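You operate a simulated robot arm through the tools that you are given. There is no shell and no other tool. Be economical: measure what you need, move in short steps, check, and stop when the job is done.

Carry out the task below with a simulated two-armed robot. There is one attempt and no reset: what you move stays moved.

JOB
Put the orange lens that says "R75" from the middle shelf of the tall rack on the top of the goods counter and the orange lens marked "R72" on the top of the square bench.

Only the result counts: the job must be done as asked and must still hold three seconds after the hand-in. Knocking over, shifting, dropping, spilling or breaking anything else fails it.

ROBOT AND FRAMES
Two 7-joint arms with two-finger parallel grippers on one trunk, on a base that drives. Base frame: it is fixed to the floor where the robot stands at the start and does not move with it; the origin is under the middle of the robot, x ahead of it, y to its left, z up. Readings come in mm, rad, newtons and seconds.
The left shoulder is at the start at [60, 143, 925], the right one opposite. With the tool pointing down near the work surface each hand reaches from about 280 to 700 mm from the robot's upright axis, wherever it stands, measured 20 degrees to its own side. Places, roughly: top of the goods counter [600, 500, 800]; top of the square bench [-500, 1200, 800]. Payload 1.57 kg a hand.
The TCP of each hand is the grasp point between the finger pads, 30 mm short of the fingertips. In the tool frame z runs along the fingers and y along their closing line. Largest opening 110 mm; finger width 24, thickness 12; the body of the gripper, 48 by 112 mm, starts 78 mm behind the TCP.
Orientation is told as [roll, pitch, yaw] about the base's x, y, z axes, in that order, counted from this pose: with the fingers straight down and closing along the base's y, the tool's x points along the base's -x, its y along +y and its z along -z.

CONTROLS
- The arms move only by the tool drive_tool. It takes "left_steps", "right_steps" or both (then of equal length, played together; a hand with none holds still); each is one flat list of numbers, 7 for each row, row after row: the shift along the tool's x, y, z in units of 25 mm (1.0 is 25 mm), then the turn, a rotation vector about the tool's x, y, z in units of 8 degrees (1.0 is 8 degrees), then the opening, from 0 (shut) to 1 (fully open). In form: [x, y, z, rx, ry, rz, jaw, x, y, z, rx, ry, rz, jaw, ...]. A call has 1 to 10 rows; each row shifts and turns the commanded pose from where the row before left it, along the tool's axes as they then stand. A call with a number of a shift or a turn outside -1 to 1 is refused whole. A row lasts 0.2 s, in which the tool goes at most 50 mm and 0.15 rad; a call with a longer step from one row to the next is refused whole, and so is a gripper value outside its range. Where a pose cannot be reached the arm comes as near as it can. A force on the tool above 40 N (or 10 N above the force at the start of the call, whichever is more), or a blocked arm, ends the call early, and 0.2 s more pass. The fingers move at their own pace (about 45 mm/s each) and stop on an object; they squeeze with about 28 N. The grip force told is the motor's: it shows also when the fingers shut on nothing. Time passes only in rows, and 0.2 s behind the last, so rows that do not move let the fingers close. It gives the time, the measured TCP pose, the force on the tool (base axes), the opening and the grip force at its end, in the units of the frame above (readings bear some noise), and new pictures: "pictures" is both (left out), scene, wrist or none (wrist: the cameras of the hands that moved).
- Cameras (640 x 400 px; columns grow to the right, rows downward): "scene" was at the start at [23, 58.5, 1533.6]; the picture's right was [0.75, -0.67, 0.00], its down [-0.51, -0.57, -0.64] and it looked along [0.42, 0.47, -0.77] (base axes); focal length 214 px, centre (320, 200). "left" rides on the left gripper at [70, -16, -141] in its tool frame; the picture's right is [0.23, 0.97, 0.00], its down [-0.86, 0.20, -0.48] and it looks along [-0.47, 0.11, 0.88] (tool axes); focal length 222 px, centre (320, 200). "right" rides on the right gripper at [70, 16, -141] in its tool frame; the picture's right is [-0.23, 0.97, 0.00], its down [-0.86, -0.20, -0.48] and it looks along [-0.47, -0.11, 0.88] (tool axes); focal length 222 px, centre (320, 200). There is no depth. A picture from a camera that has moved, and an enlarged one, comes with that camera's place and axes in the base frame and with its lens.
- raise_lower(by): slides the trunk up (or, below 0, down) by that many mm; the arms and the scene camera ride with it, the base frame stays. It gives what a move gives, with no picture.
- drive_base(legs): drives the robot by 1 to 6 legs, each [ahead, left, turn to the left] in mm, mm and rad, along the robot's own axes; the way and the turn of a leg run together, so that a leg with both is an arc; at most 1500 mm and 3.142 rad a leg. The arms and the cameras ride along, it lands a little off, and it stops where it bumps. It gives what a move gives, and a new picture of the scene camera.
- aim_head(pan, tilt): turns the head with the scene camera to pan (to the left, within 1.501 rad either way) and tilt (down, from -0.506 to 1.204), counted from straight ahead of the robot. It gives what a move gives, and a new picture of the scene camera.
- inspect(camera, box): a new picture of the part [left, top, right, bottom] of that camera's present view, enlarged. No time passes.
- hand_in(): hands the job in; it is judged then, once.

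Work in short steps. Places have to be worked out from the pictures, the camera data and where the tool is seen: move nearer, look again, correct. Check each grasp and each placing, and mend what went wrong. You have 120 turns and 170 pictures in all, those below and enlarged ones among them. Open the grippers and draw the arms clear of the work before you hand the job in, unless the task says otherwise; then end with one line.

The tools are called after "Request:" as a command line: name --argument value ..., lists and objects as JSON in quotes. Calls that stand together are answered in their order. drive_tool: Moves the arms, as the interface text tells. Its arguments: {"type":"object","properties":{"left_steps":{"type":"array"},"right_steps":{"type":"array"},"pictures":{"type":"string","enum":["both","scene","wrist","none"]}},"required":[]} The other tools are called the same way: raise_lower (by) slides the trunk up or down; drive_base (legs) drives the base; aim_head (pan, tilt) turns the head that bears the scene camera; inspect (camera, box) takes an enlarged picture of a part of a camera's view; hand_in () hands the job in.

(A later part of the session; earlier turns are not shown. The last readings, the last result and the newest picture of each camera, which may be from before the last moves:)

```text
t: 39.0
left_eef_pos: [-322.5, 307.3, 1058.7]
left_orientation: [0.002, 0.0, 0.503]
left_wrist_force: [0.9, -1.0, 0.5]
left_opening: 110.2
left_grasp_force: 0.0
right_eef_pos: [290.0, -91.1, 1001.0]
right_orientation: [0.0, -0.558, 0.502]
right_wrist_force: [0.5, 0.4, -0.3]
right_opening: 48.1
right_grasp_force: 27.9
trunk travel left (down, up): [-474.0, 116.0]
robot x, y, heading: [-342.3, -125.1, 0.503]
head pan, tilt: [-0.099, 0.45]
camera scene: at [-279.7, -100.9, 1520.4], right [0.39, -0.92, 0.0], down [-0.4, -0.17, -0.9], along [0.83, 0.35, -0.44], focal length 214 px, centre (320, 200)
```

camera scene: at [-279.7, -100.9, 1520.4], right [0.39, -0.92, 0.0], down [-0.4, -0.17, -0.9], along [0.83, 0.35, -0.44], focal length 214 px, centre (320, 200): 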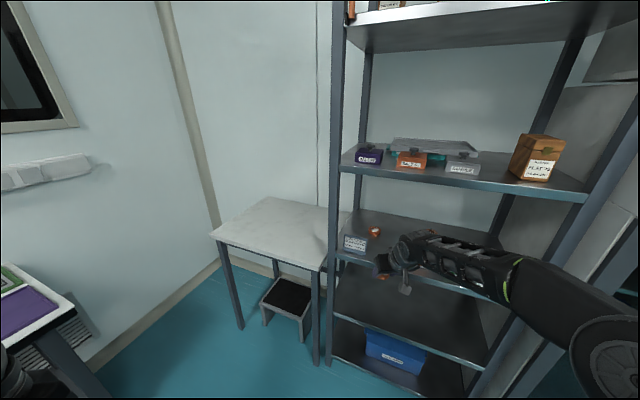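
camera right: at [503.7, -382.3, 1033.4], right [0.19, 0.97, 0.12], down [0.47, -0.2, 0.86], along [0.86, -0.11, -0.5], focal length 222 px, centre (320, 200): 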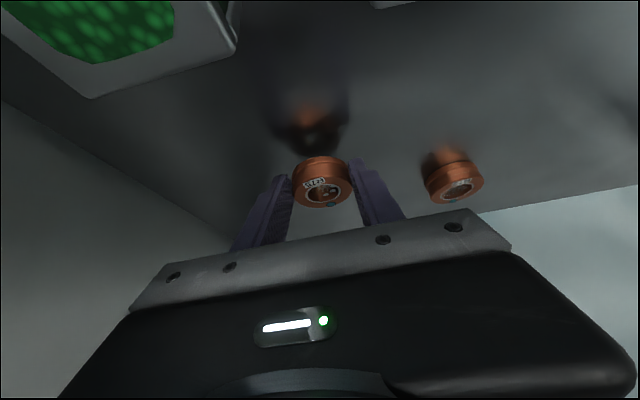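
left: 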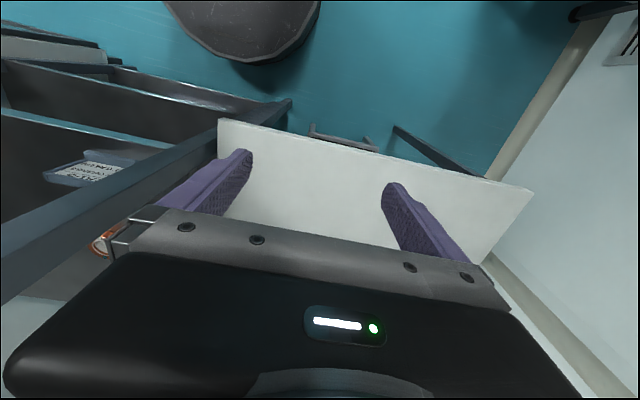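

The counter top spans roughly x 420–900, y 180–870, empty. I drive over to stand before it.

Request:
drive_base --legs '[[200, 430, 0]]'

Request:
drive_tool --right_steps '[-0.823, 0, 0.516, 0, 0, 0, 0, -0.823, 0, 0.516, 0, 0, 0, 0, -0.823, 0, 0.516, 0, 0, 0, 0, -0.823, 0, 0.516, 0, 0, 0, 0, -0.823, 0, 0.516, 0, 0, 0, 0, -0.823, 0, 0.516, 0, 0, 0, 0, -0.823, 0, 0.516, 0, 0, 0, 0]' --pictures "scene"

```text
t: 41.9
left_eef_pos: [-355.0, 788.7, 1059.1]
left_orientation: [0.0, 0.0, 0.5]
left_wrist_force: [-0.1, -0.5, -0.9]
left_opening: 110.0
left_grasp_force: 0.1
right_eef_pos: [254.6, 388.1, 999.9]
right_orientation: [0.001, -0.559, 0.5]
right_wrist_force: [0.6, -0.8, -0.1]
right_opening: 48.1
right_grasp_force: 28.1
trunk travel left (down, up): [-474.0, 116.0]
robot x, y, heading: [-374.3, 355.8, 0.496]
head pan, tilt: [-0.099, 0.45]
camera scene: at [-314.0, 380.3, 1520.4], right [0.39, -0.92, 0.0], down [-0.4, -0.17, -0.9], along [0.83, 0.35, -0.44], focal length 214 px, centre (320, 200)
```

scene: 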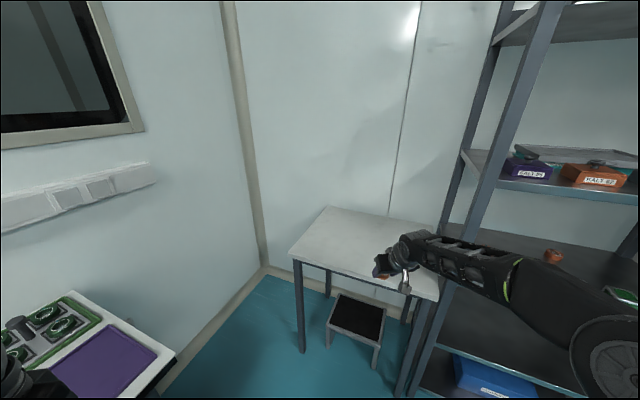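

```text
t: 43.5
left_eef_pos: [-353.7, 787.7, 1057.9]
left_orientation: [0.003, 0.001, 0.498]
left_wrist_force: [0.2, 1.0, 0.2]
left_opening: 109.9
left_grasp_force: 0.2
right_eef_pos: [405.4, 470.4, 1000.0]
right_orientation: [-0.001, -0.556, 0.498]
right_wrist_force: [0.6, -0.1, -1.1]
right_opening: 48.2
right_grasp_force: 28.4
trunk travel left (down, up): [-474.0, 116.0]
robot x, y, heading: [-373.5, 360.3, 0.504]
head pan, tilt: [-0.099, 0.45]
camera scene: at [-313.3, 379.9, 1520.3], right [0.39, -0.92, 0.0], down [-0.4, -0.17, -0.9], along [0.83, 0.35, -0.44], focal length 214 px, centre (320, 200)
```

scene: 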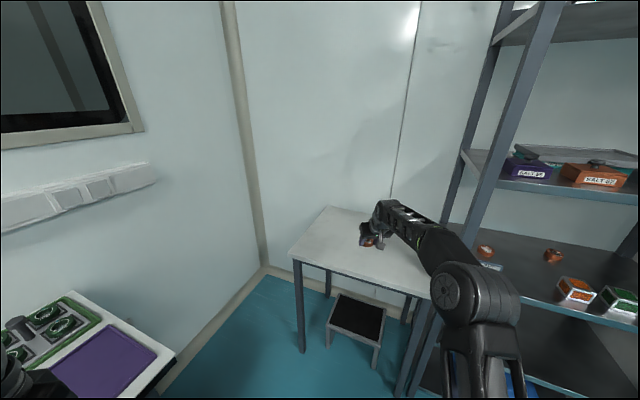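

The lens hand is extended over the counter's edge. I drive ahead to bring it over the middle.

Request:
drive_base --legs '[[150, -30, 0]]'

Request:
drive_tool --right_steps '[0.53, 0, 0.85, 0, 0, 0, 0, 0.53, 0, 0.85, 0, 0, 0, 0, 0.53, 0, 0.85, 0, 0, 0, 0]' --pictures "wrist"

```text
t: 44.9
left_eef_pos: [-208.5, 834.8, 1058.3]
left_orientation: [0.002, 0.001, 0.497]
left_wrist_force: [-0.5, 0.2, 0.5]
left_opening: 110.0
left_grasp_force: 0.0
right_eef_pos: [551.2, 515.6, 999.9]
right_orientation: [0.001, -0.557, 0.5]
right_wrist_force: [0.5, 0.1, -1.0]
right_opening: 48.1
right_grasp_force: 27.7
trunk travel left (down, up): [-474.0, 116.0]
robot x, y, heading: [-230.8, 402.5, 0.5]
head pan, tilt: [-0.099, 0.45]
camera scene: at [-166.7, 425.5, 1520.3], right [0.39, -0.92, 0.0], down [-0.4, -0.17, -0.9], along [0.83, 0.35, -0.44], focal length 214 px, centre (320, 200)
```

scene: 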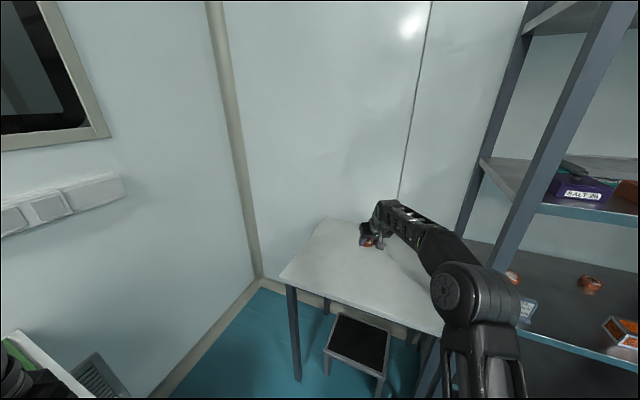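

```text
t: 45.7
left_eef_pos: [-208.9, 834.3, 1057.8]
left_orientation: [0.003, 0.0, 0.499]
left_wrist_force: [1.0, -0.1, -0.2]
left_opening: 110.0
left_grasp_force: 0.2
right_eef_pos: [551.0, 514.4, 924.9]
right_orientation: [0.0, -0.559, 0.499]
right_wrist_force: [0.6, 0.3, -0.4]
right_opening: 48.2
right_grasp_force: 28.2
trunk travel left (down, up): [-474.0, 116.0]
robot x, y, heading: [-227.9, 400.2, 0.505]
head pan, tilt: [-0.099, 0.45]
camera right: at [426.2, 465.3, 1007.5], right [-0.3, 0.95, 0.12], down [0.51, 0.05, 0.86], along [0.81, 0.32, -0.5], focal length 222 px, centre (320, 200)
```

right: 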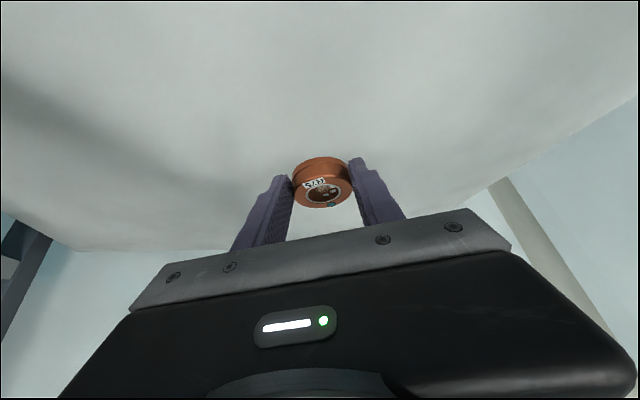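

Lens firmly held; expected touch-down at TCP z≈834. I descend to about 842 first.

Request:
drive_tool --right_steps '[0.437, 0, 0.705, 0, 0, 0, 0, 0.437, 0, 0.705, 0, 0, 0, 0, 0.437, 0, 0.705, 0, 0, 0, 0, 0.437, 0, 0.705, 0, 0, 0, 0]' --pictures "both"

```text
t: 46.6
left_eef_pos: [-209.1, 834.3, 1058.3]
left_orientation: [0.003, 0.001, 0.497]
left_wrist_force: [-0.2, -0.2, 0.4]
left_opening: 109.8
left_grasp_force: 0.1
right_eef_pos: [559.0, 519.4, 871.0]
right_orientation: [0.0, -0.594, 0.498]
right_wrist_force: [-0.8, -0.8, 18.5]
right_opening: 48.0
right_grasp_force: 27.7
trunk travel left (down, up): [-474.0, 116.0]
robot x, y, heading: [-229.1, 404.0, 0.502]
head pan, tilt: [-0.099, 0.45]
stopped in row 4 (right hand): the force on the tool passed its limit (the readings are from after the stop); the commanded pose is now the measured one
camera scene: at [-168.5, 425.2, 1520.6], right [0.39, -0.92, 0.0], down [-0.4, -0.17, -0.9], along [0.83, 0.35, -0.44], focal length 214 px, centre (320, 200)
camera right: at [431.3, 468.0, 949.3], right [-0.3, 0.95, 0.13], down [0.48, 0.03, 0.88], along [0.82, 0.32, -0.47], focal length 222 px, centre (320, 200)
```

scene: 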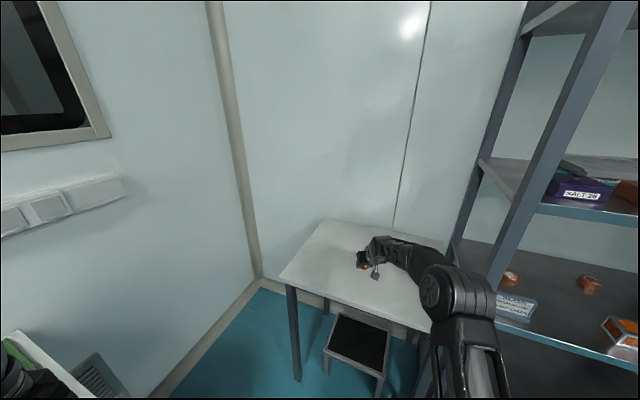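
right: 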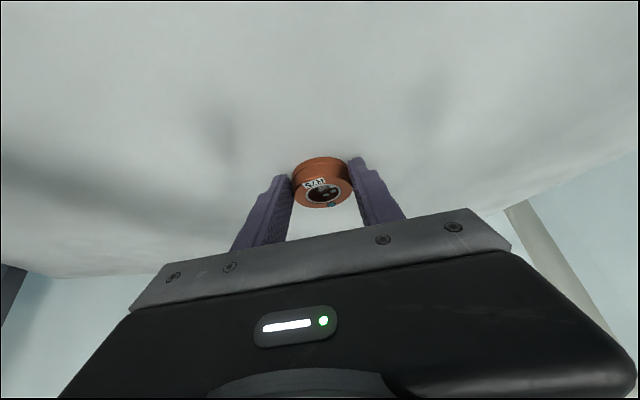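

Contact came at TCP z 871, so the top may be near 837. I look closely to see whether the lens really touches.

Request:
inspect --camera "right" --box '[200, 60, 450, 216]'

Request:
inspect --camera "scene" --box '[270, 210, 510, 360]'

```text
2.56 times, centred on (325, 138) of right
camera zoom: at [431.3, 468.0, 949.3], right [-0.3, 0.95, 0.13], down [0.48, 0.03, 0.88], along [0.82, 0.32, -0.47], focal length 569 px, centre (307, 359)
```

zoom: 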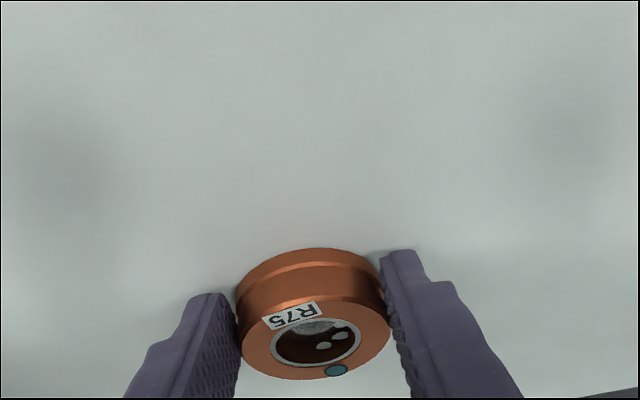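

```text
2.67 times, centred on (390, 285) of scene
camera zoom: at [-168.5, 425.2, 1520.6], right [0.39, -0.92, 0.0], down [-0.4, -0.17, -0.9], along [0.83, 0.35, -0.44], focal length 572 px, centre (133, -27)
```

zoom: 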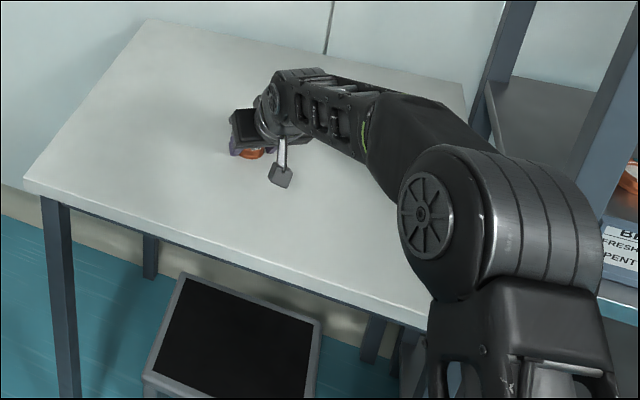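

Triangulating the counter corner from earlier views gives z≈830, so it is real table contact. I relax the press and level the pitch, then check force before releasing.

Request:
drive_tool --right_steps '[-0.02, 0, -0.03, 0, 0.13, 0, 0, -0.02, 0, -0.03, 0, 0.12, 0, 0, 0, 0, 0, 0, 0, 0, 0]' --pictures "wrist"

```text
t: 47.4
left_eef_pos: [-210.0, 833.9, 1058.1]
left_orientation: [0.0, -0.001, 0.499]
left_wrist_force: [-0.4, 0.1, -0.1]
left_opening: 110.0
left_grasp_force: 0.1
right_eef_pos: [558.1, 518.4, 873.2]
right_orientation: [0.0, -0.556, 0.499]
right_wrist_force: [8.3, 4.1, 22.6]
right_opening: 48.3
right_grasp_force: 27.7
trunk travel left (down, up): [-474.0, 116.0]
robot x, y, heading: [-227.2, 402.1, 0.493]
head pan, tilt: [-0.099, 0.45]
camera right: at [432.6, 469.1, 954.6], right [-0.3, 0.95, 0.12], down [0.51, 0.05, 0.86], along [0.81, 0.32, -0.5], focal length 222 px, centre (320, 200)
```

right: 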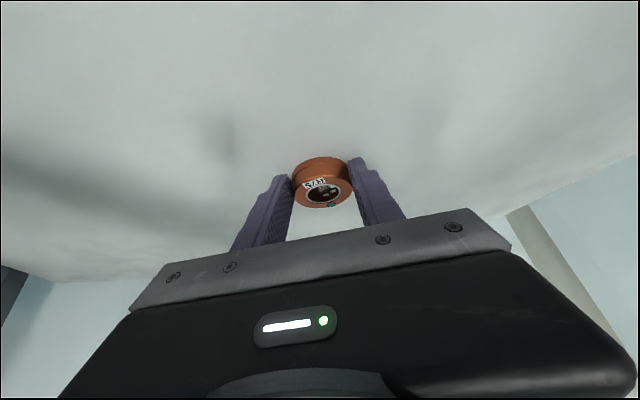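

Still pressing with 22 N. I back up 2 mm more and read the force.

Request:
drive_tool --right_steps '[-0.04, 0, -0.07, 0, 0, 0, 0, 0, 0, 0, 0, 0, 0, 0]' --pictures "none"

```text
t: 48.0
left_eef_pos: [-211.0, 833.6, 1058.2]
left_orientation: [0.0, -0.002, 0.498]
left_wrist_force: [0.0, 0.2, 0.3]
left_opening: 110.0
left_grasp_force: 0.1
right_eef_pos: [555.8, 517.8, 871.8]
right_orientation: [0.001, -0.553, 0.499]
right_wrist_force: [6.2, 4.8, 18.7]
right_opening: 47.9
right_grasp_force: 27.7
trunk travel left (down, up): [-474.0, 116.0]
robot x, y, heading: [-227.3, 401.2, 0.499]
head pan, tilt: [-0.099, 0.45]
```

Request:
drive_tool --right_steps '[-0.06, 0, -0.1, 0, 0, 0, 0, 0, 0, 0, 0, 0, 0, 0]' --pictures "none"

```text
t: 48.6
left_eef_pos: [-209.8, 833.1, 1058.1]
left_orientation: [0.0, -0.002, 0.498]
left_wrist_force: [-0.4, -0.5, -0.2]
left_opening: 110.0
left_grasp_force: 0.0
right_eef_pos: [555.7, 516.0, 871.4]
right_orientation: [0.0, -0.546, 0.497]
right_wrist_force: [3.0, 2.7, 11.4]
right_opening: 47.8
right_grasp_force: 28.2
trunk travel left (down, up): [-474.0, 116.0]
robot x, y, heading: [-229.8, 400.5, 0.499]
head pan, tilt: [-0.099, 0.45]
```

The force is falling (11 N) with the lens seated. I ease up 3 mm more, then open.

Request:
drive_tool --right_steps '[-0.06, 0, -0.1, 0, 0, 0, 0, 0, 0, 0, 0, 0, 0, 0, 0, 0, 0, 0, 0, 0, 0.55, 0, 0, 0, 0, 0, 0, 0.7, 0, 0, 0, 0, 0, 0, 1, 0, 0, 0, 0, 0, 0, 1, 0, 0, 0, 0, 0, 0, 1, 0, 0, 0, 0, 0, 0, 1]' --pictures "wrist"

```text
t: 50.4
left_eef_pos: [-208.8, 833.4, 1057.3]
left_orientation: [0.0, 0.0, 0.498]
left_wrist_force: [0.6, 0.4, -0.4]
left_opening: 109.8
left_grasp_force: 0.0
right_eef_pos: [556.2, 517.2, 875.6]
right_orientation: [0.001, -0.547, 0.498]
right_wrist_force: [0.1, 0.1, -0.4]
right_opening: 110.2
right_grasp_force: 0.1
trunk travel left (down, up): [-474.0, 116.0]
robot x, y, heading: [-226.7, 403.1, 0.496]
head pan, tilt: [-0.099, 0.45]
camera right: at [432.3, 468.4, 959.7], right [-0.29, 0.95, 0.12], down [0.52, 0.05, 0.85], along [0.8, 0.31, -0.51], focal length 222 px, centre (320, 200)
```

right: 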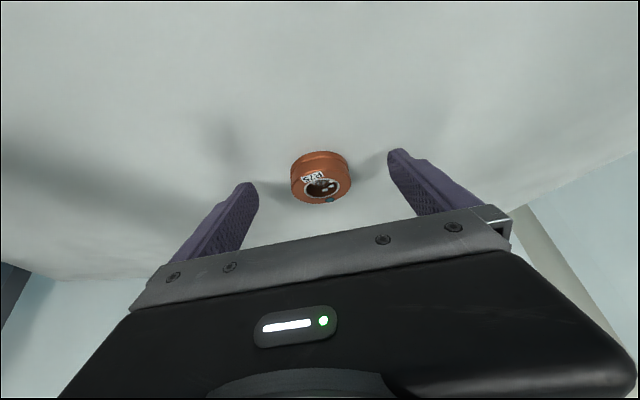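

R75 stands on the counter. I lift straight up and back away.

Request:
drive_tool --right_steps '[-0.52, 0, -0.854, 0, 0, 0, 1, -0.52, 0, -0.854, 0, 0, 0, 1, -0.52, 0, -0.854, 0, 0, 0, 1, -0.52, 0, -0.854, 0, 0, 0, 1, -0.52, 0, -0.854, 0, 0, 0, 1]' --pictures "wrist"

Request:
drive_base --legs '[[-150, 30, 0]]'

```text
t: 51.6
left_eef_pos: [-209.4, 833.3, 1057.6]
left_orientation: [0.002, 0.001, 0.499]
left_wrist_force: [0.7, 0.7, -0.3]
left_opening: 110.0
left_grasp_force: 0.1
right_eef_pos: [555.8, 515.8, 1000.5]
right_orientation: [0.001, -0.548, 0.499]
right_wrist_force: [0.5, 0.0, 0.6]
right_opening: 109.9
right_grasp_force: 0.0
trunk travel left (down, up): [-474.0, 116.0]
robot x, y, heading: [-229.6, 405.0, 0.496]
head pan, tilt: [-0.099, 0.45]
camera right: at [431.5, 467.7, 1084.9], right [-0.29, 0.95, 0.12], down [0.52, 0.05, 0.85], along [0.8, 0.31, -0.51], focal length 222 px, centre (320, 200)
```

right: 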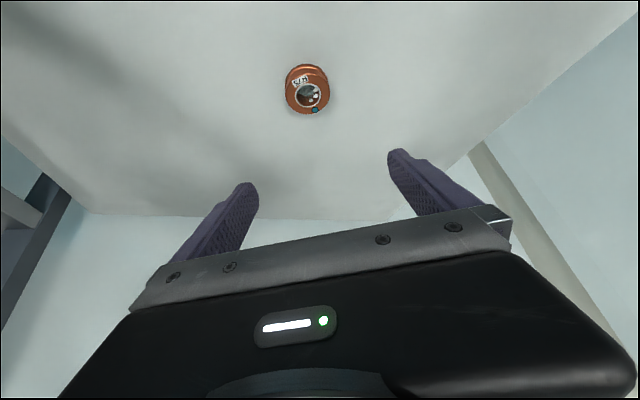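

```text
t: 53.0
left_eef_pos: [-357.2, 788.6, 1059.7]
left_orientation: [0.004, -0.002, 0.5]
left_wrist_force: [0.8, -0.5, 0.5]
left_opening: 109.8
left_grasp_force: 0.0
right_eef_pos: [409.2, 473.2, 1000.6]
right_orientation: [0.0, -0.549, 0.498]
right_wrist_force: [-0.5, -0.8, -0.7]
right_opening: 110.1
right_grasp_force: 0.0
trunk travel left (down, up): [-474.0, 116.0]
robot x, y, heading: [-374.4, 356.4, 0.494]
head pan, tilt: [-0.099, 0.45]
camera scene: at [-315.2, 379.9, 1520.5], right [0.39, -0.92, 0.0], down [-0.4, -0.17, -0.9], along [0.83, 0.35, -0.43], focal length 214 px, centre (320, 200)
```

scene: 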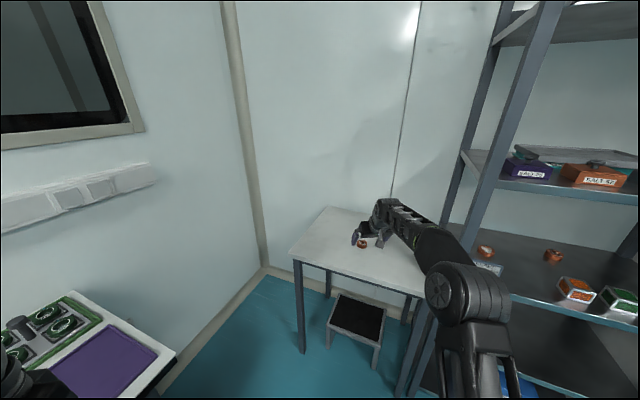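

Next R72: retract, turn back to heading 0 and slide right to y≈15.

Request:
drive_tool --right_steps '[0.823, 0, -0.51, 0, 0, 0, 1, 0.823, 0, -0.51, 0, 0, 0, 1, 0.823, 0, -0.51, 0, 0, 0, 1, 0.823, 0, -0.51, 0, 0, 0, 1, 0.823, 0, -0.51, 0, 0, 0, 1, 0.823, 0, -0.51, 0, 0, 0, 1, 0.823, 0, -0.51, 0, 0, 0, 1]' --pictures "none"

Request:
drive_base --legs '[[0, 0, -0.495], [0, -340, 0]]'

Request:
drive_tool --right_steps '[-0.823, 0, 0.51, 0, 0, 0, 1, -0.823, 0, 0.51, 0, 0, 0, 1, -0.823, 0, 0.51, 0, 0, 0, 1, -0.823, 0, 0.51, 0, 0, 0, 1, -0.823, 0, 0.51, 0, 0, 0, 1, -0.823, 0, 0.51, 0, 0, 0, 1, -0.823, 0, 0.51, 0, 0, 0, 1]' --pictures "none"

Request:
drive_base --legs '[[120, 0, 0]]'

```text
t: 54.6
left_eef_pos: [-356.6, 788.7, 1058.2]
left_orientation: [0.001, -0.001, 0.5]
left_wrist_force: [0.5, 1.0, 0.3]
left_opening: 109.7
left_grasp_force: 0.0
right_eef_pos: [260.8, 391.9, 1003.0]
right_orientation: [0.001, -0.549, 0.498]
right_wrist_force: [0.2, 1.2, 0.5]
right_opening: 110.1
right_grasp_force: 0.0
trunk travel left (down, up): [-474.0, 116.0]
robot x, y, heading: [-377.7, 356.1, 0.504]
head pan, tilt: [-0.099, 0.45]
```

```text
t: 58.2
left_eef_pos: [-151.6, 385.1, 1059.4]
left_orientation: [0.001, 0.002, 0.01]
left_wrist_force: [0.9, -0.6, -0.6]
left_opening: 109.9
left_grasp_force: 0.0
right_eef_pos: [207.5, -256.5, 1002.9]
right_orientation: [0.001, -0.549, 0.008]
right_wrist_force: [0.0, 0.4, -0.4]
right_opening: 110.1
right_grasp_force: 0.0
trunk travel left (down, up): [-474.0, 116.0]
robot x, y, heading: [-371.0, 15.4, 0.007]
head pan, tilt: [-0.099, 0.45]
camera scene: at [-306.4, 4.9, 1520.4], right [-0.09, -1.0, 0.0], down [-0.43, 0.04, -0.9], along [0.9, -0.08, -0.44], focal length 214 px, centre (320, 200)
```

scene: 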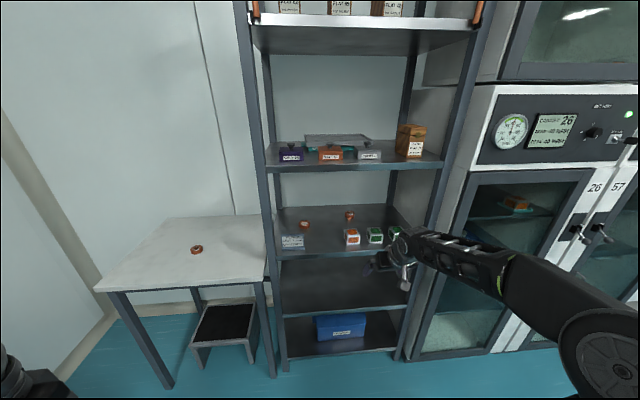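

```text
t: 59.8
left_eef_pos: [-149.7, 384.3, 1057.4]
left_orientation: [0.001, -0.001, 0.011]
left_wrist_force: [0.2, -0.4, 1.0]
left_opening: 110.3
left_grasp_force: 0.1
right_eef_pos: [376.7, -254.8, 1001.6]
right_orientation: [0.001, -0.549, 0.009]
right_wrist_force: [-0.2, -0.3, 0.9]
right_opening: 110.1
right_grasp_force: 0.0
trunk travel left (down, up): [-474.0, 116.0]
robot x, y, heading: [-370.2, 14.0, 0.008]
head pan, tilt: [-0.099, 0.45]
```

```text
t: 61.1
left_eef_pos: [-27.8, 387.1, 1057.5]
left_orientation: [0.001, 0.001, 0.014]
left_wrist_force: [0.8, 0.5, 0.0]
left_opening: 110.1
left_grasp_force: 0.1
right_eef_pos: [501.2, -251.2, 1000.8]
right_orientation: [0.002, -0.546, 0.012]
right_wrist_force: [-0.4, -0.1, 0.3]
right_opening: 110.0
right_grasp_force: 0.1
trunk travel left (down, up): [-474.0, 116.0]
robot x, y, heading: [-243.7, 16.5, 0.012]
head pan, tilt: [-0.099, 0.45]
camera scene: at [-181.8, 7.5, 1520.3], right [-0.09, -1.0, 0.0], down [-0.43, 0.04, -0.9], along [0.9, -0.08, -0.44], focal length 214 px, centre (320, 200)
```

scene: 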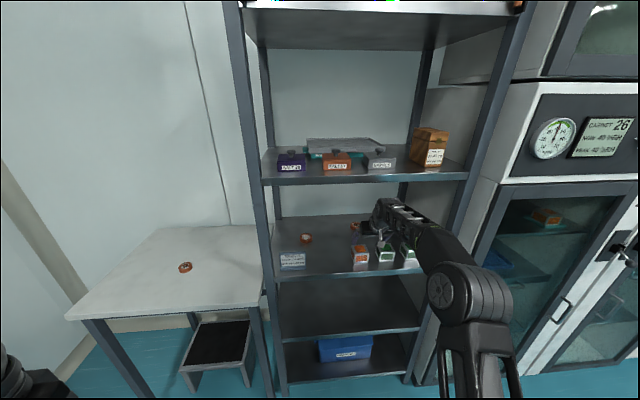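

R75 is seen on the counter. I drive ahead 190 mm so the hand is near R72, then look with the wrist camera.

Request:
drive_base --legs '[[100, -4, -0.01], [85, 0, 0]]'

Request:
inspect --camera "right" --box '[160, 40, 480, 240]'

Request:
inspect --camera "scene" --box '[250, 150, 490, 300]'

```text
t: 62.9
left_eef_pos: [159.7, 381.5, 1057.3]
left_orientation: [0.002, 0.001, 0.002]
left_wrist_force: [0.9, 0.2, -0.2]
left_opening: 109.9
left_grasp_force: 0.1
right_eef_pos: [681.8, -261.4, 1001.3]
right_orientation: [0.001, -0.547, 0.003]
right_wrist_force: [0.1, -0.2, -0.4]
right_opening: 110.0
right_grasp_force: 0.1
trunk travel left (down, up): [-474.0, 116.0]
robot x, y, heading: [-66.5, 14.1, 0.002]
head pan, tilt: [-0.099, 0.45]
camera scene: at [0.8, 3.7, 1520.3], right [-0.1, -1.0, 0.0], down [-0.43, 0.04, -0.9], along [0.9, -0.09, -0.44], focal length 214 px, centre (320, 200)
```

scene: 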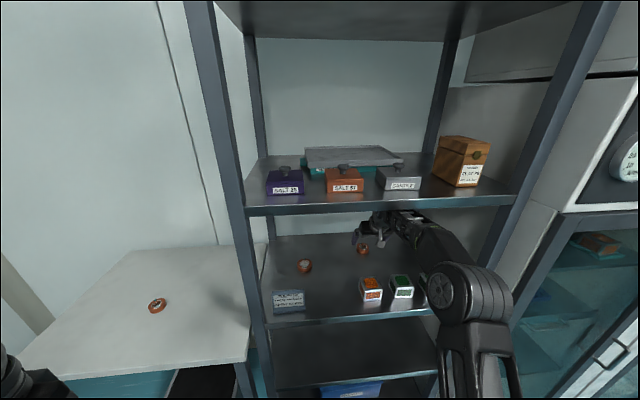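

```text
2.00 times, centred on (320, 140) of right
camera zoom: at [548.4, -245.6, 1085.6], right [0.19, 0.97, 0.12], down [0.48, -0.2, 0.85], along [0.85, -0.11, -0.51], focal length 444 px, centre (320, 320)
```

zoom: 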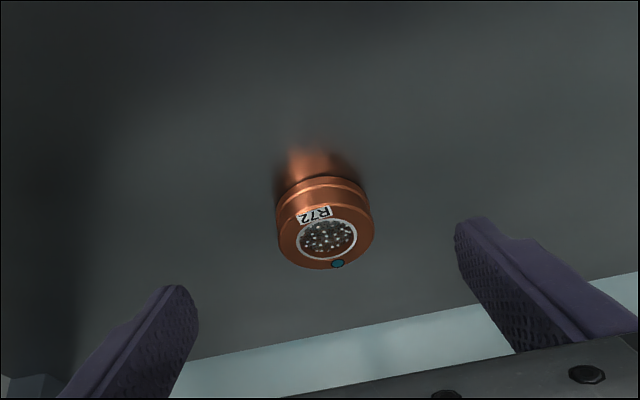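

```text
2.67 times, centred on (370, 225) of scene
camera zoom: at [0.8, 3.7, 1520.3], right [-0.1, -1.0, 0.0], down [-0.43, 0.04, -0.9], along [0.9, -0.09, -0.44], focal length 572 px, centre (187, 133)
```

zoom: 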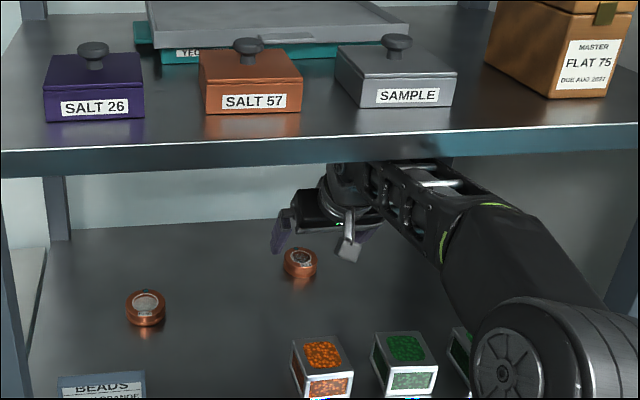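

R72 top centre ≈[738, -260, 922]. I drive 40 mm further and check pose before descending.

Request:
drive_base --legs '[[40, 0, 0]]'

Request:
drive_tool --right_steps '[0.457, 0, 0.75, 0, 0, 0, 1, 0.457, 0, 0.75, 0, 0, 0, 1, 0.34, 0, 0.56, 0, 0, 0, 1]' --pictures "none"

Request:
inspect --camera "right" --box '[200, 100, 440, 250]'

```text
t: 63.8
left_eef_pos: [200.1, 380.4, 1056.6]
left_orientation: [0.002, 0.002, 0.003]
left_wrist_force: [-0.4, -0.1, 0.4]
left_opening: 110.0
left_grasp_force: 0.1
right_eef_pos: [721.4, -262.0, 998.3]
right_orientation: [0.002, -0.54, 0.001]
right_wrist_force: [0.9, -0.2, -0.7]
right_opening: 109.6
right_grasp_force: 0.0
trunk travel left (down, up): [-474.0, 116.0]
robot x, y, heading: [-24.7, 15.0, 0.001]
head pan, tilt: [-0.099, 0.45]
camera scene: at [42.3, 2.6, 1519.7], right [-0.1, -1.0, 0.0], down [-0.43, 0.04, -0.9], along [0.9, -0.09, -0.44], focal length 214 px, centre (320, 200)
```

scene: 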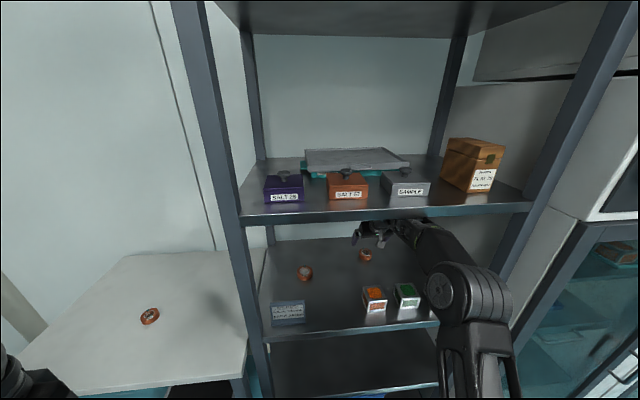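

```text
t: 64.6
left_eef_pos: [199.6, 381.6, 1058.5]
left_orientation: [0.002, 0.001, 0.003]
left_wrist_force: [0.8, -0.3, 0.6]
left_opening: 110.2
left_grasp_force: 0.0
right_eef_pos: [718.6, -261.1, 937.5]
right_orientation: [0.001, -0.541, 0.001]
right_wrist_force: [-0.1, 0.6, 0.8]
right_opening: 109.7
right_grasp_force: 0.0
trunk travel left (down, up): [-474.0, 116.0]
robot x, y, heading: [-28.4, 12.2, 0.005]
head pan, tilt: [-0.099, 0.45]
```

```text
2.67 times, centred on (320, 175) of right
camera zoom: at [587.5, -245.0, 1022.9], right [0.19, 0.97, 0.12], down [0.49, -0.2, 0.85], along [0.85, -0.11, -0.51], focal length 592 px, centre (320, 267)
```

zoom: 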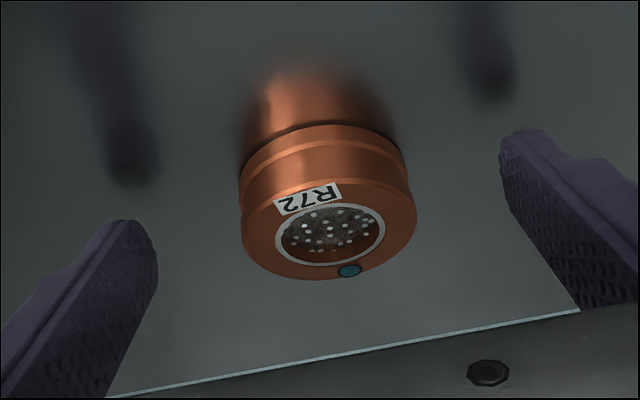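

The view matches the earlier good grasp; I go 7 mm down and 4 mm forward and close.

Request:
drive_tool --right_steps '[0.0, 0.06, 0.32, 0, 0, 0, 1, 0, 0, 0, 0, 0, 0, 0.6, 0, 0, 0, 0, 0, 0, 0.3, 0, 0, 0, 0, 0, 0, 0, 0, 0, 0, 0, 0, 0, 0, 0, 0, 0, 0, 0, 0, 0, 0, 0, 0, 0, 0, 0, 0]' --pictures "wrist"

```text
t: 66.2
left_eef_pos: [198.6, 381.3, 1057.8]
left_orientation: [0.003, -0.002, 0.003]
left_wrist_force: [-0.5, 0.4, -0.8]
left_opening: 110.1
left_grasp_force: 0.2
right_eef_pos: [723.7, -260.3, 931.8]
right_orientation: [0.001, -0.543, 0.004]
right_wrist_force: [0.7, -1.7, 2.9]
right_opening: 53.6
right_grasp_force: 28.1
trunk travel left (down, up): [-474.0, 116.0]
robot x, y, heading: [-24.4, 9.9, 0.002]
head pan, tilt: [-0.099, 0.45]
camera right: at [591.2, -243.9, 1016.4], right [0.19, 0.97, 0.12], down [0.48, -0.2, 0.85], along [0.85, -0.11, -0.51], focal length 222 px, centre (320, 200)
```

right: 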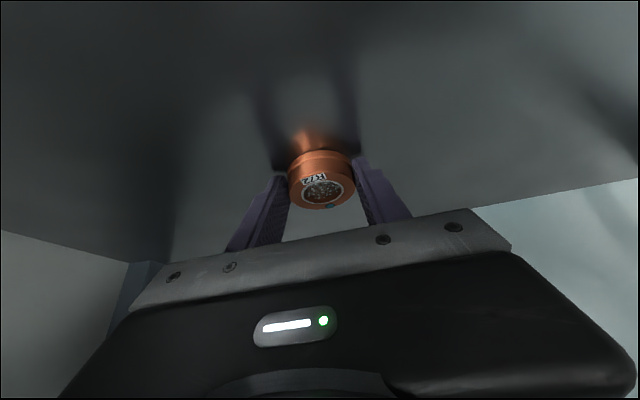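

Gripped at 53.6 mm with 28 N. I lift gently.

Request:
drive_tool --right_steps '[-0.1, 0, -0.17, 0, 0, 0, 0, -0.1, 0, -0.17, 0, 0, 0, 0, -0.1, 0, -0.17, 0, 0, 0, 0, -0.1, 0, -0.17, 0, 0, 0, 0, -0.26, 0, -0.43, 0, 0, 0, 0, -0.26, 0, -0.43, 0, 0, 0, 0, -0.26, 0, -0.43, 0, 0, 0, 0, -0.26, 0, -0.43, 0, 0, 0, 0]' --pictures "wrist"

```text
t: 68.0
left_eef_pos: [196.8, 380.9, 1057.7]
left_orientation: [0.003, -0.002, 0.003]
left_wrist_force: [-0.3, 1.0, -0.8]
left_opening: 110.0
left_grasp_force: 0.1
right_eef_pos: [724.6, -260.7, 997.9]
right_orientation: [-0.001, -0.538, 0.004]
right_wrist_force: [-0.7, 1.0, -0.4]
right_opening: 53.7
right_grasp_force: 28.1
trunk travel left (down, up): [-474.0, 116.0]
robot x, y, heading: [-19.4, 11.5, 0.004]
head pan, tilt: [-0.099, 0.45]
camera right: at [591.3, -243.9, 1084.5], right [0.19, 0.97, 0.12], down [0.49, -0.2, 0.85], along [0.85, -0.11, -0.52], focal length 222 px, centre (320, 200)
```

right: 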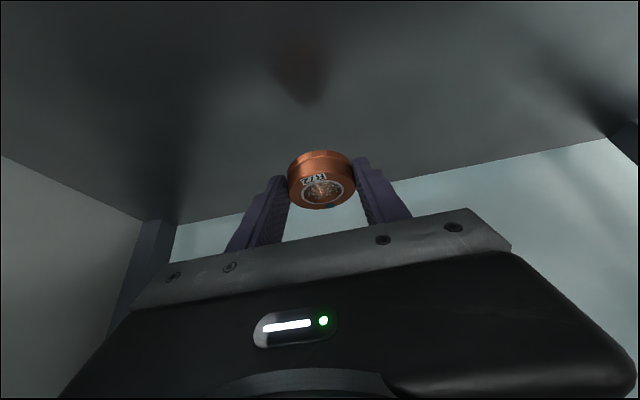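

R72 is held. I back straight out, retract the arm, and turn the head toward the bench.

Request:
drive_base --legs '[[-180, 0, 0], [-180, 0, 0]]'

Request:
drive_tool --right_steps '[0.823, 0, -0.51, 0, 0, 0, 0, 0.823, 0, -0.51, 0, 0, 0, 0, 0.823, 0, -0.51, 0, 0, 0, 0, 0.823, 0, -0.51, 0, 0, 0, 0, 0.823, 0, -0.51, 0, 0, 0, 0, 0.823, 0, -0.51, 0, 0, 0, 0, 0.823, 0, -0.51, 0, 0, 0, 0]' --pictures "none"

Request:
aim_head --pan 1.4 --tilt 0.5

```text
t: 70.6
left_eef_pos: [-166.4, 380.9, 1058.3]
left_orientation: [0.001, -0.002, 0.003]
left_wrist_force: [-0.9, 0.1, 0.3]
left_opening: 109.8
left_grasp_force: 0.0
right_eef_pos: [357.9, -261.4, 1003.7]
right_orientation: [0.0, -0.545, 0.002]
right_wrist_force: [0.2, -0.2, -0.8]
right_opening: 53.5
right_grasp_force: 27.8
trunk travel left (down, up): [-474.0, 116.0]
robot x, y, heading: [-390.4, 8.5, 0.003]
head pan, tilt: [-0.099, 0.45]
camera scene: at [-326.3, 3.0, 1520.5], right [-0.1, -1.0, 0.0], down [-0.43, 0.04, -0.9], along [0.9, -0.09, -0.43], focal length 214 px, centre (320, 200)
```

scene: 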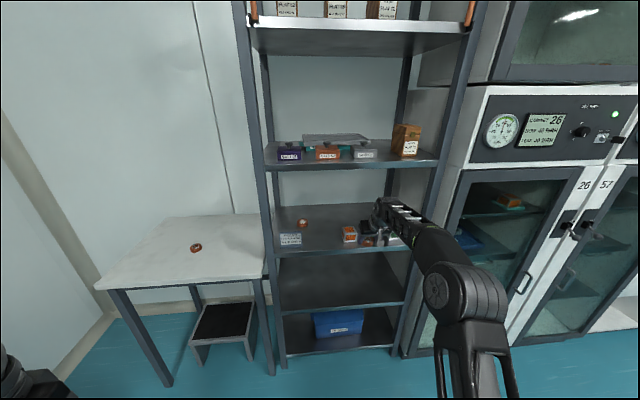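

```text
t: 72.2
left_eef_pos: [-168.0, 380.3, 1058.6]
left_orientation: [0.0, -0.002, 0.004]
left_wrist_force: [-0.2, -0.7, 0.3]
left_opening: 110.0
left_grasp_force: 0.0
right_eef_pos: [187.6, -262.7, 1004.6]
right_orientation: [-0.003, -0.545, 0.0]
right_wrist_force: [-0.6, -0.6, -1.3]
right_opening: 53.4
right_grasp_force: 27.7
trunk travel left (down, up): [-474.0, 116.0]
robot x, y, heading: [-383.4, 10.5, -0.002]
head pan, tilt: [-0.099, 0.45]
```

```text
t: 73.8
left_eef_pos: [-165.7, 380.2, 1058.7]
left_orientation: [0.003, 0.0, 0.004]
left_wrist_force: [-0.5, -0.2, 0.2]
left_opening: 109.9
left_grasp_force: 0.0
right_eef_pos: [188.5, -261.8, 1004.4]
right_orientation: [0.0, -0.544, 0.0]
right_wrist_force: [0.1, -0.2, -0.2]
right_opening: 53.5
right_grasp_force: 27.9
trunk travel left (down, up): [-474.0, 116.0]
robot x, y, heading: [-388.4, 10.3, 0.002]
head pan, tilt: [1.4, 0.499]
camera scene: at [-401.1, 101.6, 1515.9], right [0.99, -0.17, 0.0], down [-0.08, -0.47, -0.88], along [0.15, 0.87, -0.48], focal length 214 px, centre (320, 200)
```

scene: 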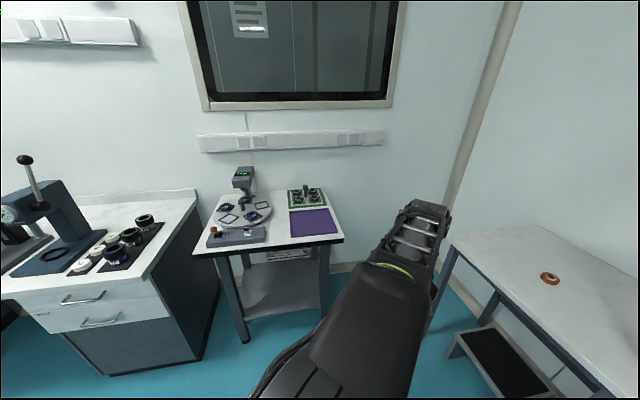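

The square bench is in the middle, holding a device, a green tray and a purple mat. I zoom to find free room.

Request:
inspect --camera "scene" --box '[180, 155, 360, 268]'

```text
3.54 times, centred on (270, 212) of scene
camera zoom: at [-401.1, 101.6, 1515.9], right [0.99, -0.17, 0.0], down [-0.08, -0.47, -0.88], along [0.15, 0.87, -0.48], focal length 759 px, centre (497, 159)
```

zoom: 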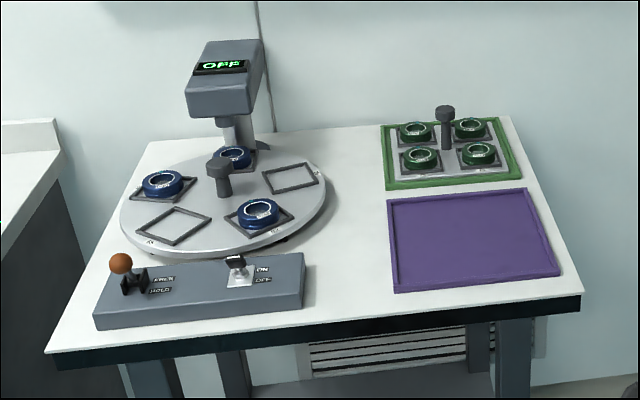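

Bench spans x -850…-145, y 918…1528 (z≈830), with a free gap near [-468, 1045] between the control box and purple tray. I turn to face it.

Request:
drive_base --legs '[[0, 0, 0.785], [0, 0, 0.785]]'

Request:
aim_head --pan 0.9 --tilt 0.6

```text
t: 78.4
left_eef_pos: [-762.5, 227.4, 1058.5]
left_orientation: [0.004, -0.001, 1.587]
left_wrist_force: [-0.1, 0.6, 0.0]
left_opening: 110.0
left_grasp_force: 0.0
right_eef_pos: [-124.1, 591.4, 1005.5]
right_orientation: [0.001, -0.544, 1.59]
right_wrist_force: [0.6, 0.6, -0.8]
right_opening: 53.4
right_grasp_force: 27.7
trunk travel left (down, up): [-474.0, 116.0]
robot x, y, heading: [-384.7, 10.4, 1.59]
head pan, tilt: [1.4, 0.499]
camera scene: at [-476.1, -3.9, 1515.9], right [0.15, 0.99, 0.0], down [0.47, -0.07, -0.88], along [-0.87, 0.13, -0.48], focal length 214 px, centre (320, 200)
```

scene: 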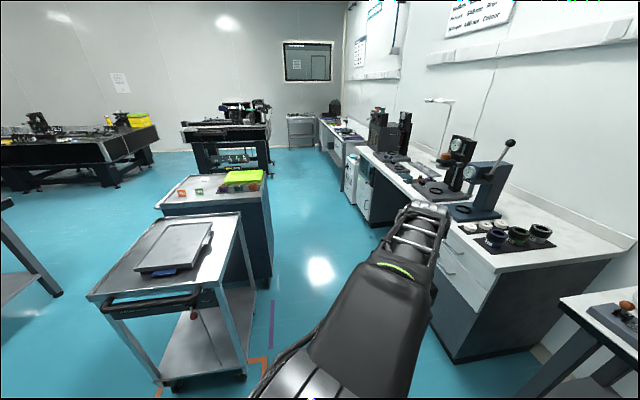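

```text
t: 79.3
left_eef_pos: [-760.9, 226.3, 1057.2]
left_orientation: [0.003, 0.0, 1.589]
left_wrist_force: [0.0, 0.1, -0.9]
left_opening: 110.1
left_grasp_force: 0.1
right_eef_pos: [-124.3, 593.8, 1004.1]
right_orientation: [0.0, -0.543, 1.587]
right_wrist_force: [0.1, 0.0, -0.8]
right_opening: 53.2
right_grasp_force: 28.3
trunk travel left (down, up): [-474.0, 116.0]
robot x, y, heading: [-387.3, 11.8, 1.585]
head pan, tilt: [0.901, 0.6]
camera scene: at [-456.3, 35.8, 1506.8], right [0.61, 0.79, 0.0], down [0.45, -0.34, -0.83], along [-0.66, 0.5, -0.56], focal length 214 px, centre (320, 200)
```

scene: 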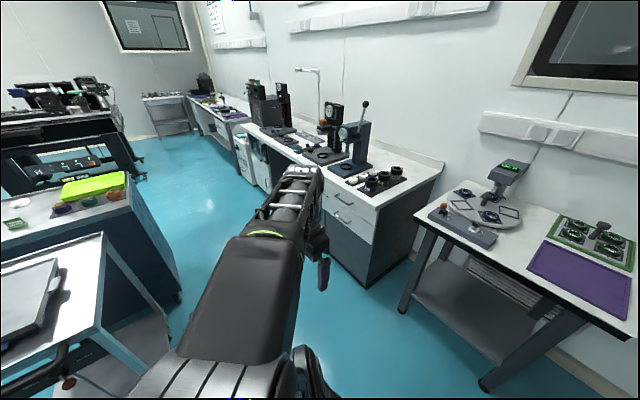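

A trolley lies far behind-left and the path is clear. I slide left and a bit ahead, then view the bench.

Request:
drive_base --legs '[[120, 350, -0.015]]'

Request:
drive_tool --right_steps '[-0.823, 0, 0.51, 0, 0, 0, 0, -0.823, 0, 0.51, 0, 0, 0, 0, -0.823, 0, 0.51, 0, 0, 0, 0, -0.823, 0, 0.51, 0, 0, 0, 0, -0.823, 0, 0.51, 0, 0, 0, 0, -0.823, 0, 0.51, 0, 0, 0, 0, -0.823, 0, 0.51, 0, 0, 0, 0]' --pictures "none"

Request:
aim_head --pan -0.2 --tilt 0.65

```text
t: 81.7
left_eef_pos: [-1110.7, 346.0, 1057.9]
left_orientation: [0.003, -0.001, 1.576]
left_wrist_force: [0.5, -0.1, -0.7]
left_opening: 110.1
left_grasp_force: 0.0
right_eef_pos: [-469.4, 704.1, 1003.6]
right_orientation: [0.0, -0.543, 1.576]
right_wrist_force: [-0.1, 0.1, -0.9]
right_opening: 53.2
right_grasp_force: 27.7
trunk travel left (down, up): [-474.0, 116.0]
robot x, y, heading: [-740.1, 125.0, 1.577]
head pan, tilt: [0.901, 0.6]
camera scene: at [-808.1, 151.9, 1506.8], right [0.62, 0.79, 0.0], down [0.45, -0.35, -0.82], along [-0.65, 0.51, -0.57], focal length 214 px, centre (320, 200)
```

scene: 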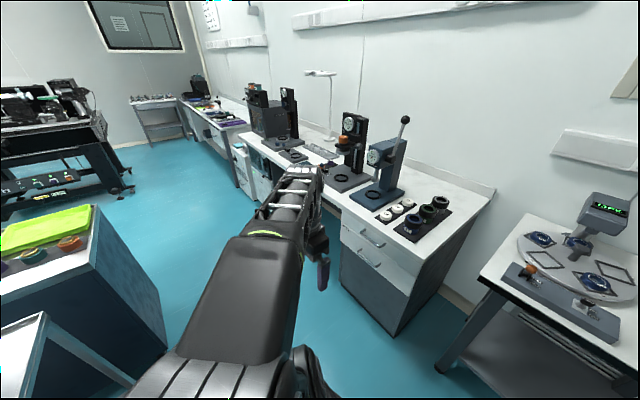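

```text
t: 83.3
left_eef_pos: [-1110.9, 347.0, 1058.2]
left_orientation: [0.002, 0.001, 1.579]
left_wrist_force: [0.1, 0.1, 0.1]
left_opening: 109.8
left_grasp_force: 0.1
right_eef_pos: [-467.7, 874.7, 1003.2]
right_orientation: [0.001, -0.543, 1.577]
right_wrist_force: [0.2, 0.5, 0.7]
right_opening: 52.9
right_grasp_force: 27.7
trunk travel left (down, up): [-474.0, 116.0]
robot x, y, heading: [-738.7, 126.6, 1.578]
head pan, tilt: [0.901, 0.6]
```

```text
t: 84.6
left_eef_pos: [-1110.8, 346.7, 1057.4]
left_orientation: [0.002, 0.001, 1.576]
left_wrist_force: [0.1, 0.1, 0.0]
left_opening: 110.0
left_grasp_force: 0.0
right_eef_pos: [-468.3, 874.3, 1004.1]
right_orientation: [0.0, -0.543, 1.575]
right_wrist_force: [0.0, 0.2, -0.8]
right_opening: 53.0
right_grasp_force: 27.7
trunk travel left (down, up): [-474.0, 116.0]
robot x, y, heading: [-737.6, 123.0, 1.575]
head pan, tilt: [-0.201, 0.649]
camera scene: at [-720.9, 182.4, 1502.5], right [0.98, -0.19, 0.0], down [-0.12, -0.59, -0.8], along [0.15, 0.78, -0.6], focal length 214 px, centre (320, 200)
```

scene: 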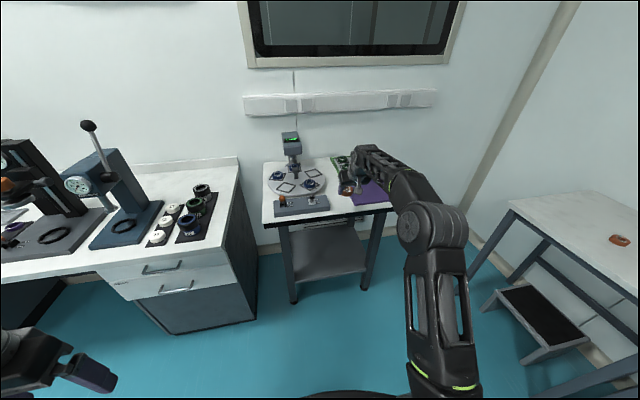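

Clear view of the bench from the front. I zoom in on it and look with the wrist camera.

Request:
inspect --camera "scene" --box '[255, 140, 415, 240]'

Request:
inspect --camera "right" --box '[0, 0, 640, 400]'

```text
4.00 times, centred on (335, 190) of scene
camera zoom: at [-720.9, 182.4, 1502.5], right [0.98, -0.19, 0.0], down [-0.12, -0.59, -0.8], along [0.15, 0.78, -0.6], focal length 858 px, centre (260, 240)
```

zoom: 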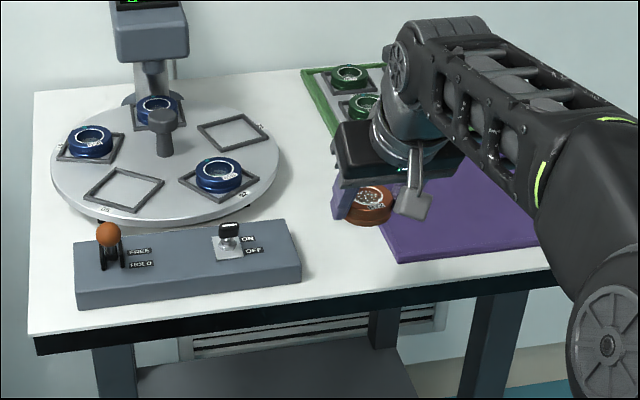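

```text
1.00 times, centred on (320, 200) of right
camera zoom: at [-483.4, 741.9, 1088.5], right [-0.97, 0.19, 0.12], down [0.2, 0.49, 0.85], along [0.1, 0.85, -0.51], focal length 222 px, centre (320, 200)
```

zoom: 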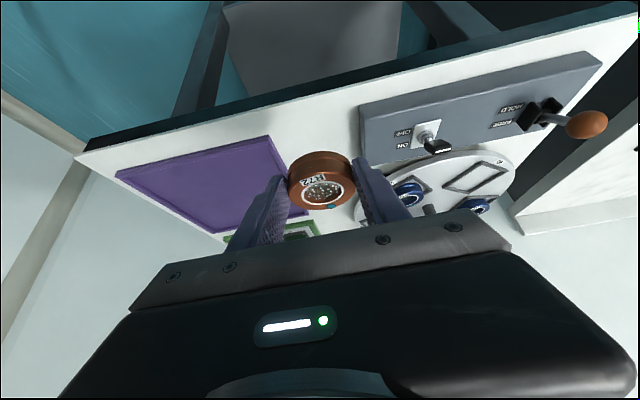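

The gap centre is x≈-460 (box end -527, tray edge -393). I drive ahead 170 mm and 8 mm right.

Request:
drive_base --legs '[[172, -8, 0]]'

Request:
drive_tool --right_steps '[0.43, 0, 0.71, 0, 0, 0, 0, 0.43, 0, 0.71, 0, 0, 0, 0, 0.43, 0, 0.71, 0, 0, 0, 0]' --pictures "wrist"

```text
t: 86.1
left_eef_pos: [-1102.8, 518.6, 1058.7]
left_orientation: [0.001, -0.001, 1.577]
left_wrist_force: [0.5, 0.2, -1.1]
left_opening: 110.4
left_grasp_force: 0.1
right_eef_pos: [-461.1, 1047.2, 1002.5]
right_orientation: [-0.002, -0.542, 1.576]
right_wrist_force: [0.2, 1.2, -0.9]
right_opening: 53.1
right_grasp_force: 27.4
trunk travel left (down, up): [-474.0, 116.0]
robot x, y, heading: [-728.7, 299.9, 1.573]
head pan, tilt: [-0.201, 0.649]
camera scene: at [-713.7, 355.2, 1502.5], right [0.98, -0.19, 0.0], down [-0.12, -0.59, -0.8], along [0.15, 0.78, -0.61], focal length 214 px, centre (320, 200)
```

scene: 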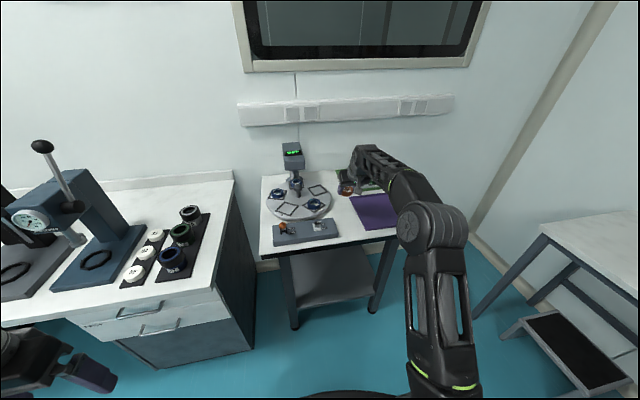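

```text
t: 86.9
left_eef_pos: [-1103.9, 518.5, 1057.9]
left_orientation: [0.002, 0.0, 1.577]
left_wrist_force: [0.7, 0.0, 0.1]
left_opening: 110.2
left_grasp_force: 0.1
right_eef_pos: [-462.8, 1047.7, 940.5]
right_orientation: [0.001, -0.543, 1.575]
right_wrist_force: [0.6, -0.1, -0.4]
right_opening: 53.3
right_grasp_force: 27.6
trunk travel left (down, up): [-474.0, 116.0]
robot x, y, heading: [-731.5, 296.0, 1.576]
head pan, tilt: [-0.201, 0.649]
camera right: at [-476.6, 915.6, 1025.6], right [-0.97, 0.19, 0.12], down [0.2, 0.49, 0.85], along [0.1, 0.85, -0.51], focal length 222 px, centre (320, 200)
```

right: 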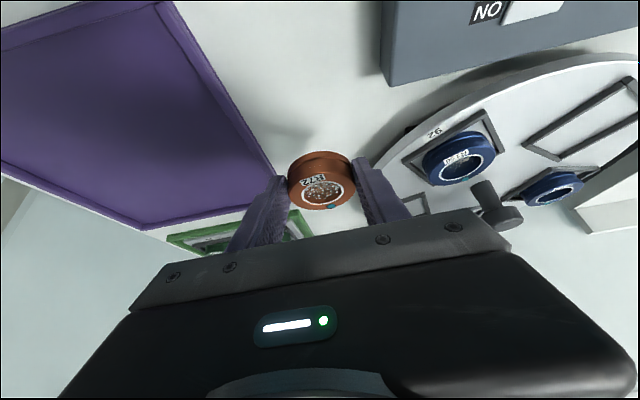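

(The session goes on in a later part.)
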